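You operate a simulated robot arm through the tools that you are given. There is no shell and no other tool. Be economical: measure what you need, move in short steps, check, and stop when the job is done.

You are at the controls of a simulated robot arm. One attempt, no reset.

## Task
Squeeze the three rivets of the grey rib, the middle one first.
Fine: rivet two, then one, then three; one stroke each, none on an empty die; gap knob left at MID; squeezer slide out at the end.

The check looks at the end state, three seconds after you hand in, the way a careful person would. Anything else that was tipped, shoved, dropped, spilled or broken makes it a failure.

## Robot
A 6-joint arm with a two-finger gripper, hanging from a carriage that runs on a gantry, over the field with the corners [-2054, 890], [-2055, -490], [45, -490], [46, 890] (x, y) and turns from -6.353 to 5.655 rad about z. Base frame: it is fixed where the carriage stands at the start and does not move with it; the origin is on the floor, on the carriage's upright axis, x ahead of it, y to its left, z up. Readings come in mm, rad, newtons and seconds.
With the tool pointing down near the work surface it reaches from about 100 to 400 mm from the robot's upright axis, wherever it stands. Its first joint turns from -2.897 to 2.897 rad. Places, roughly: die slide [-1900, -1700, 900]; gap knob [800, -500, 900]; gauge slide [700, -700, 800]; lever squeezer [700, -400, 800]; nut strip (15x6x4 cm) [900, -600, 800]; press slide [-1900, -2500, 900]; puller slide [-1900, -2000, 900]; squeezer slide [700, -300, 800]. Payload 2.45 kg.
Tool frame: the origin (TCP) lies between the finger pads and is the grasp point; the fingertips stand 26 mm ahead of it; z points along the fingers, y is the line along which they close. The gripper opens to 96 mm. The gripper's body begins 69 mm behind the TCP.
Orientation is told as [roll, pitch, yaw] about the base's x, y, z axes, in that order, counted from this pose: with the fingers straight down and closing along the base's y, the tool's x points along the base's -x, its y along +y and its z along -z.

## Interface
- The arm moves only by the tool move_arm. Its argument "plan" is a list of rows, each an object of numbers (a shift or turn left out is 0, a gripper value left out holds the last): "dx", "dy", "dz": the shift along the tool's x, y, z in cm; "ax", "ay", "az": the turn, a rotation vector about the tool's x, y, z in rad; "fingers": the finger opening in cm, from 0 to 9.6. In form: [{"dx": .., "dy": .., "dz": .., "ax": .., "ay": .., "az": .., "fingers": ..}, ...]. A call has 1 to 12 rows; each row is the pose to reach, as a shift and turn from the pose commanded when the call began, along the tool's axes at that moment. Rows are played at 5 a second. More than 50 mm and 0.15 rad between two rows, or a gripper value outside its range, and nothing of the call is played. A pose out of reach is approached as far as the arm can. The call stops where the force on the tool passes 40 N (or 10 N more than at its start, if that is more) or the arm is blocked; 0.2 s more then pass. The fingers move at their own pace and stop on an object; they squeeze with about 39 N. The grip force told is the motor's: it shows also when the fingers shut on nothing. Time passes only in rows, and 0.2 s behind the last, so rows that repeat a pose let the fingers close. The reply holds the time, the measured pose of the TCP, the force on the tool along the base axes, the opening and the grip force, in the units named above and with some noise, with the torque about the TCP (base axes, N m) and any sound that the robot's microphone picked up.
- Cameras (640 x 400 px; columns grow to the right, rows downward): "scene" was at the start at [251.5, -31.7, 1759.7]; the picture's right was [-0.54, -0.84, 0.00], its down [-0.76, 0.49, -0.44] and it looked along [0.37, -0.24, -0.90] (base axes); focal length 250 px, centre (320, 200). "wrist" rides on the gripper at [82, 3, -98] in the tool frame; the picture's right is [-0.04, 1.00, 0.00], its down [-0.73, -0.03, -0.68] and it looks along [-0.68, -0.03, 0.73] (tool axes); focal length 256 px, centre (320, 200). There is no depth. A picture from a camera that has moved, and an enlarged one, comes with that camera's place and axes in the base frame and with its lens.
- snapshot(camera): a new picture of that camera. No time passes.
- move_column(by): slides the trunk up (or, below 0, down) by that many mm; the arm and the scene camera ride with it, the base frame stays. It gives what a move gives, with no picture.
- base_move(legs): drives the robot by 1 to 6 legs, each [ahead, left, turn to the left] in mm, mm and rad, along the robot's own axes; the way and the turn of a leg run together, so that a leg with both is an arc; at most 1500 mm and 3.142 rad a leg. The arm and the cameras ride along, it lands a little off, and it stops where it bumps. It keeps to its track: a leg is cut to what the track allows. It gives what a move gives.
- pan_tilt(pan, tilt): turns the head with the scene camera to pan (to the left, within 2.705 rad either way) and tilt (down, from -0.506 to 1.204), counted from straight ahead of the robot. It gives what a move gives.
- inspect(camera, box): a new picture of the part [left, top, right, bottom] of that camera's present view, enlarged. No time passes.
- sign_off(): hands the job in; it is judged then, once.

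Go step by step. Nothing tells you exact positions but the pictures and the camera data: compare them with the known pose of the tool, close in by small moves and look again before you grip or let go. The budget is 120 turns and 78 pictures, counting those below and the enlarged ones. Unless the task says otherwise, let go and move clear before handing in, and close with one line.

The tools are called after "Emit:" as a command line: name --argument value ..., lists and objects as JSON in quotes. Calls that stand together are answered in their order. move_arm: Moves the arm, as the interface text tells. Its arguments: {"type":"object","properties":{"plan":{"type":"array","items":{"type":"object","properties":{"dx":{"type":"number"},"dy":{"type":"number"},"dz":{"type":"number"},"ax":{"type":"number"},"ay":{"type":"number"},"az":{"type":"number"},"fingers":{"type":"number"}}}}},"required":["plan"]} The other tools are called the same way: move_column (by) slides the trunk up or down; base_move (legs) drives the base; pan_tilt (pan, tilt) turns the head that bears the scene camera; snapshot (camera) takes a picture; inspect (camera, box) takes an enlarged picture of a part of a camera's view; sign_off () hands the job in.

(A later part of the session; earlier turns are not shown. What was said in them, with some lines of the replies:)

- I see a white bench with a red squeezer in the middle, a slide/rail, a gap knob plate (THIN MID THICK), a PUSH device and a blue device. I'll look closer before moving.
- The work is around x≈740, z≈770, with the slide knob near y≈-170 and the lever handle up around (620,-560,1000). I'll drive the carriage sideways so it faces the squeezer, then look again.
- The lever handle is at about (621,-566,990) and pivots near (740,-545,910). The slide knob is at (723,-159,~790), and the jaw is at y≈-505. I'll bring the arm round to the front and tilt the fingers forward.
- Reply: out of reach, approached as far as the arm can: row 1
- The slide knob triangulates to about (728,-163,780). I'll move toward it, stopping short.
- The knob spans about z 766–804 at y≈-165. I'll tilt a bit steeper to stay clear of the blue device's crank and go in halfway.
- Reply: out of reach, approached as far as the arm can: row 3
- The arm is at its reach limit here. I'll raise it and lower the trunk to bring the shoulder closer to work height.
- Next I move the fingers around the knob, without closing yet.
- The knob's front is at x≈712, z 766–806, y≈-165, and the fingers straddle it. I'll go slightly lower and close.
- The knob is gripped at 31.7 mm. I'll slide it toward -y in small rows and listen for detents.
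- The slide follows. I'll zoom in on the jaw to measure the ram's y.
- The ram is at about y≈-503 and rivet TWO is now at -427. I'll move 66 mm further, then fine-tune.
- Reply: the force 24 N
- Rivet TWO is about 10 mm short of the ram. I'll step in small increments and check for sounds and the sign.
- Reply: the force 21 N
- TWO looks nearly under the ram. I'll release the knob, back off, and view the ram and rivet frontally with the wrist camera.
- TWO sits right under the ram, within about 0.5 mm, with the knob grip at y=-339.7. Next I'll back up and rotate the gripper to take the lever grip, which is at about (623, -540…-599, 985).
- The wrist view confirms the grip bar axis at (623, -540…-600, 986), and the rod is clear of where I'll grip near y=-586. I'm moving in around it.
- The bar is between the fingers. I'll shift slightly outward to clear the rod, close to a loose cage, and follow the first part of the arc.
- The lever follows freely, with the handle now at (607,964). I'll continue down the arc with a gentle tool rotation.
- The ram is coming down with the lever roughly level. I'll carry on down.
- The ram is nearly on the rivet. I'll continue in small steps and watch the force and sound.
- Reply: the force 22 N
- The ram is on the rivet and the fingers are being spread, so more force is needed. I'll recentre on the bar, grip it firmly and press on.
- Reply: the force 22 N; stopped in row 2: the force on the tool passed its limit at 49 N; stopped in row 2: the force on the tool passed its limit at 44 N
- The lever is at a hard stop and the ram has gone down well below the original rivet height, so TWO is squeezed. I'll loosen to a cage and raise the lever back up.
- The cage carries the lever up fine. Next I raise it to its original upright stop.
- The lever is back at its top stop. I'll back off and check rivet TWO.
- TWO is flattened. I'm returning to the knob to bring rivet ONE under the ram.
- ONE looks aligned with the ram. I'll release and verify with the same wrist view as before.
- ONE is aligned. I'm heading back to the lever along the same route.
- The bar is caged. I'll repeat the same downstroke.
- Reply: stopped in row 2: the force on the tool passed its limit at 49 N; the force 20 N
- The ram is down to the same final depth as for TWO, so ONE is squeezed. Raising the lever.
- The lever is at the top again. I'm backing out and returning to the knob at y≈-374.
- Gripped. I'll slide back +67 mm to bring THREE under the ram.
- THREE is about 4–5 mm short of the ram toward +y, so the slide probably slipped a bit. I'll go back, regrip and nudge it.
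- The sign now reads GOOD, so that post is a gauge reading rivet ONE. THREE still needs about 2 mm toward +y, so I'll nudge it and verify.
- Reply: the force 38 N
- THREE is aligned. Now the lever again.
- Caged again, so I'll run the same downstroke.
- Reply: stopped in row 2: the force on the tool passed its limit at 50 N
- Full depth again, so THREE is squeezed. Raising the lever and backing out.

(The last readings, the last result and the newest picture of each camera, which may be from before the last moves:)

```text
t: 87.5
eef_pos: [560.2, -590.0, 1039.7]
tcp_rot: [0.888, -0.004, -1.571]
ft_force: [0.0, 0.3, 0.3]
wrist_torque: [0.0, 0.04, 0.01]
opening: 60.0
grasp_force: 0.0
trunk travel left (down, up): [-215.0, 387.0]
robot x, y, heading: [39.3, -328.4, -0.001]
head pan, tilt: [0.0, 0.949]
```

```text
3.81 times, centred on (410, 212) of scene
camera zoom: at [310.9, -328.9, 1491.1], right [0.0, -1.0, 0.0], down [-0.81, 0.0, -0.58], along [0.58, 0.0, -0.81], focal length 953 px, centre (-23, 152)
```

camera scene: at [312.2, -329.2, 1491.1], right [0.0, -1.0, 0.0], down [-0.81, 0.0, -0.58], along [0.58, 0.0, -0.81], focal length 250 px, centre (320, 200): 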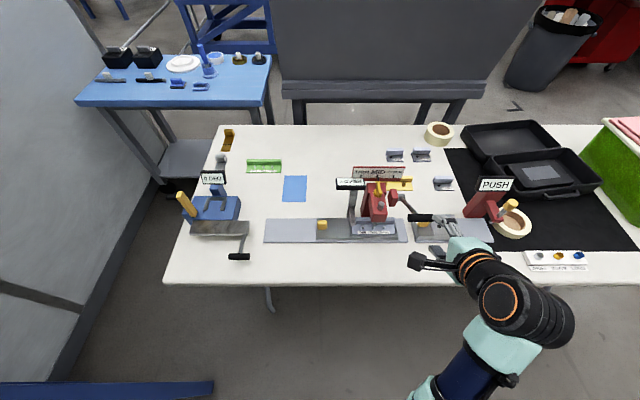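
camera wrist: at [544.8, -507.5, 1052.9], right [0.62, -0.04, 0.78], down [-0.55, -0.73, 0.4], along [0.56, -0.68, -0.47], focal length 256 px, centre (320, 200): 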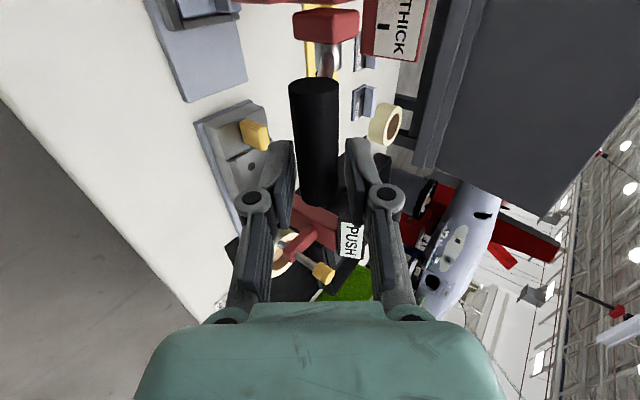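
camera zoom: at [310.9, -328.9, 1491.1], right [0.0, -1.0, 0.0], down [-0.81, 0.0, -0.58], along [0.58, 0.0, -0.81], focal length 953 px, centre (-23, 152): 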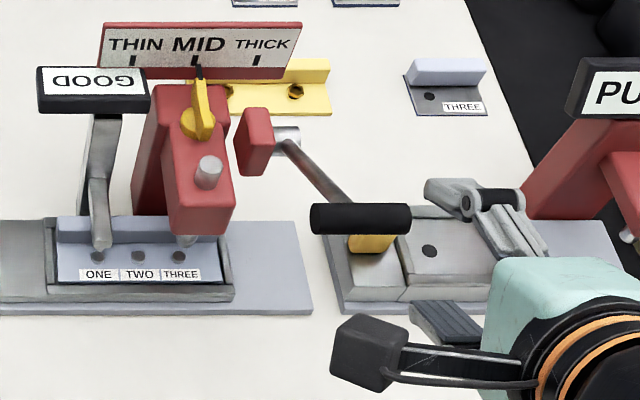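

All three are set and the lever is up. Last step: return to the knob at y≈-305 and slide it fully out.

Emit:
move_arm --plan '[{"dx": 2.6, "az": -0.143}, {"dx": 5.2, "az": -0.286}, {"dx": 7.8, "az": -0.428}, {"dx": 10.4, "az": -0.571}, {"dx": 13, "az": -0.714}, {"dx": 15.6, "az": -0.857}, {"dx": 18.2, "az": -1.0}, {"dx": 20.8, "az": -1.142}, {"dx": 23.4, "az": -1.285}, {"dx": 26, "az": -1.428}, {"dx": 28.5, "az": -1.571}]'

Emit:
move_arm --plan '[{"dx": 1.4, "dz": 4.3, "ay": 0.1}, {"dx": 2.8, "dz": 8.5, "ay": 0.2}, {"dx": 4.1, "dz": 12.8, "ay": 0.284}, {"dx": 5.5, "dz": 17.1, "ay": 0.284}]'

Emit:
snapshot --camera "wrist"

```text
t: 89.9
eef_pos: [561.9, -304.0, 1040.8]
tcp_rot: [-0.008, -0.89, 0.007]
ft_force: [0.3, -0.3, 0.3]
wrist_torque: [-0.02, 0.01, 0.0]
opening: 59.8
grasp_force: 0.1
trunk travel left (down, up): [-215.0, 387.0]
robot x, y, heading: [40.1, -326.9, -0.003]
head pan, tilt: [0.0, 0.949]
```

```text
t: 90.9
eef_pos: [660.2, -306.3, 888.3]
tcp_rot: [-0.006, -0.607, 0.003]
ft_force: [-0.4, -0.1, 0.4]
wrist_torque: [0.03, -0.03, 0.03]
opening: 60.0
grasp_force: 0.0
trunk travel left (down, up): [-215.0, 387.0]
robot x, y, heading: [38.3, -332.2, -0.003]
head pan, tilt: [0.0, 0.949]
```

```text
13 pictures are left
camera wrist: at [537.7, -303.2, 922.4], right [0.03, 1.0, 0.02], down [0.22, -0.03, 0.98], along [0.98, -0.03, -0.22], focal length 256 px, centre (320, 200)
```

wrist: 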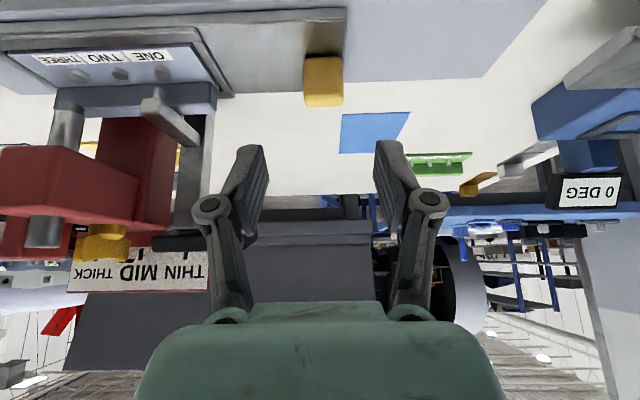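

Emit:
move_arm --plan '[{"dx": 0.1, "dz": 4.0}, {"dx": 0.2, "dz": 8.0}, {"dx": 0.2, "dz": 11.0}, {"dx": 0.2, "dz": 11.0, "fingers": 2}, {"dx": 0.2, "dz": 11.0}, {"dx": 0.2, "dz": 11.0}]'

Emit:
move_arm --plan '[{"dy": 1}, {"dy": 2.5}, {"dy": 4}, {"dy": 5.5}, {"dy": 7}, {"dy": 8.5}, {"dy": 10}, {"dy": 11.5}, {"dy": 13}, {"dy": 13.8}]'

Emit:
inspect --camera "scene" --box '[230, 180, 430, 305]'

```text
t: 92.3
eef_pos: [722.5, -305.4, 796.5]
tcp_rot: [-0.005, -0.607, 0.003]
ft_force: [0.0, 4.0, 1.2]
wrist_torque: [0.15, -0.95, 0.15]
opening: 31.6
grasp_force: 45.0
trunk travel left (down, up): [-215.0, 387.0]
robot x, y, heading: [40.0, -330.4, -0.003]
head pan, tilt: [0.0, 0.949]
```

```text
t: 94.5
eef_pos: [722.9, -165.0, 796.7]
tcp_rot: [-0.005, -0.608, 0.003]
ft_force: [10.6, 0.5, -13.1]
wrist_torque: [-0.07, 0.89, -0.1]
opening: 31.4
grasp_force: 45.3
trunk travel left (down, up): [-215.0, 387.0]
robot x, y, heading: [40.1, -330.3, -0.003]
head pan, tilt: [0.0, 0.949]
```

```text
3.20 times, centred on (330, 242) of scene
camera zoom: at [311.6, -328.7, 1491.3], right [0.0, -1.0, 0.0], down [-0.81, 0.0, -0.58], along [0.58, 0.0, -0.81], focal length 800 px, centre (288, 64)
```

zoom: 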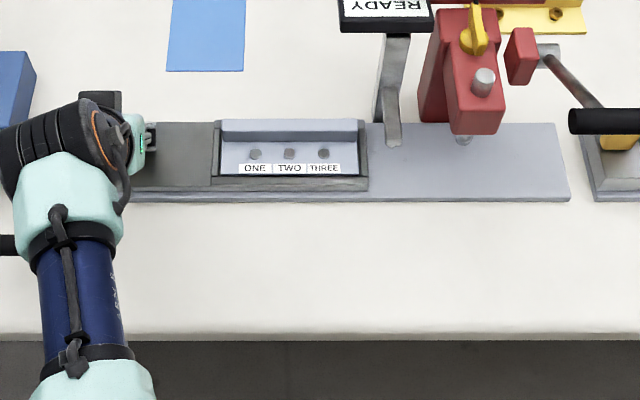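

The slide is back out at its starting spot. I'll nudge gently toward the end stop, then release and retreat.

Emit:
move_arm --plan '[{"dy": 0.15}, {"dy": 0.3}, {"dy": 0.3}]'

Emit:
move_arm --plan '[{"fingers": 5.6}, {"fingers": 5.6}, {"dz": -4}, {"dz": -8}, {"dz": -12}, {"dz": -16}]'

Emit:
snapshot --camera "scene"

Emit:
snapshot --camera "wrist"

```text
t: 95.3
eef_pos: [721.8, -163.9, 796.2]
tcp_rot: [-0.005, -0.607, 0.002]
ft_force: [-5.0, -1.5, 9.0]
wrist_torque: [-0.11, 1.19, -0.05]
opening: 31.8
grasp_force: 44.7
trunk travel left (down, up): [-215.0, 387.0]
robot x, y, heading: [39.5, -333.4, 0.0]
head pan, tilt: [0.0, 0.949]
```

```text
t: 96.7
eef_pos: [630.6, -163.2, 925.7]
tcp_rot: [-0.004, -0.603, 0.003]
ft_force: [-0.4, 0.3, 0.1]
wrist_torque: [-0.05, 0.0, -0.01]
opening: 56.1
grasp_force: 0.1
trunk travel left (down, up): [-215.0, 387.0]
robot x, y, heading: [37.0, -335.6, -0.001]
head pan, tilt: [0.0, 0.949]
```

```text
11 pictures are left
camera scene: at [311.0, -328.9, 1491.1], right [0.0, -1.0, 0.0], down [-0.81, 0.0, -0.58], along [0.58, 0.0, -0.81], focal length 250 px, centre (320, 200)
```

scene: 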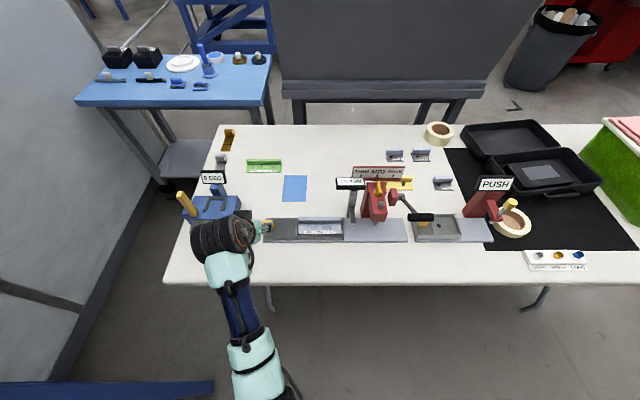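

```text
10 pictures are left
camera wrist: at [508.2, -159.7, 959.8], right [0.03, 1.0, 0.02], down [0.22, -0.03, 0.98], along [0.98, -0.03, -0.22], focal length 256 px, centre (320, 200)
```

wrist: 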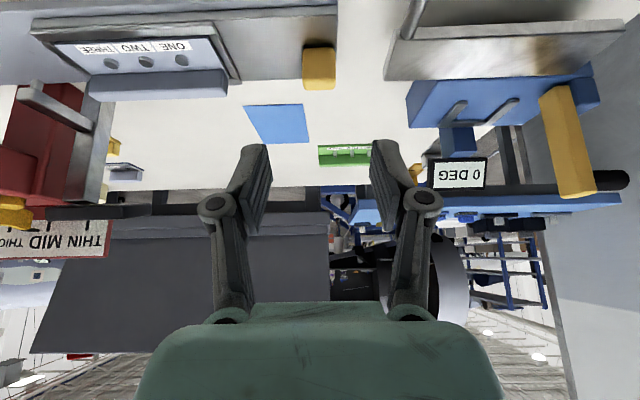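

All three rivet heads are flat, the slide is out at y≈-164, the knob is at MID and the lever is up. I'll retreat clear and do a final check.

Emit:
move_arm --plan '[{"dz": -4}, {"dz": -8}, {"dz": -12}, {"dz": -16}]'

Emit:
inspect --camera "scene" --box '[255, 155, 455, 280]'

```text
t: 97.7
eef_pos: [549.6, -160.2, 1046.9]
tcp_rot: [-0.006, -0.607, 0.004]
ft_force: [0.6, -0.4, 0.0]
wrist_torque: [0.0, -0.02, 0.01]
opening: 56.1
grasp_force: 0.0
out of reach, approached as far as the arm can: row 4
trunk travel left (down, up): [-215.0, 387.0]
robot x, y, heading: [38.5, -331.6, 0.003]
head pan, tilt: [0.0, 0.949]
```

```text
3.20 times, centred on (355, 218) of scene
camera zoom: at [311.0, -329.0, 1491.1], right [0.0, -1.0, 0.0], down [-0.81, 0.0, -0.58], along [0.58, 0.0, -0.81], focal length 800 px, centre (208, 144)
```

zoom: 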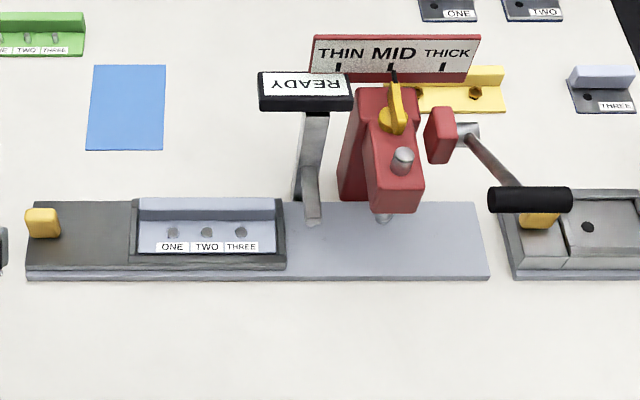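

The final view shows everything in order, so I'm handing in.

Emit:
sign_off

```text
The job is handed in.
```

The grey rib's three rivets are squeezed in the order two, one, three, one stroke each. The gap knob is at MID, the lever is up, the squeezer slide is out, and the arm is clear.
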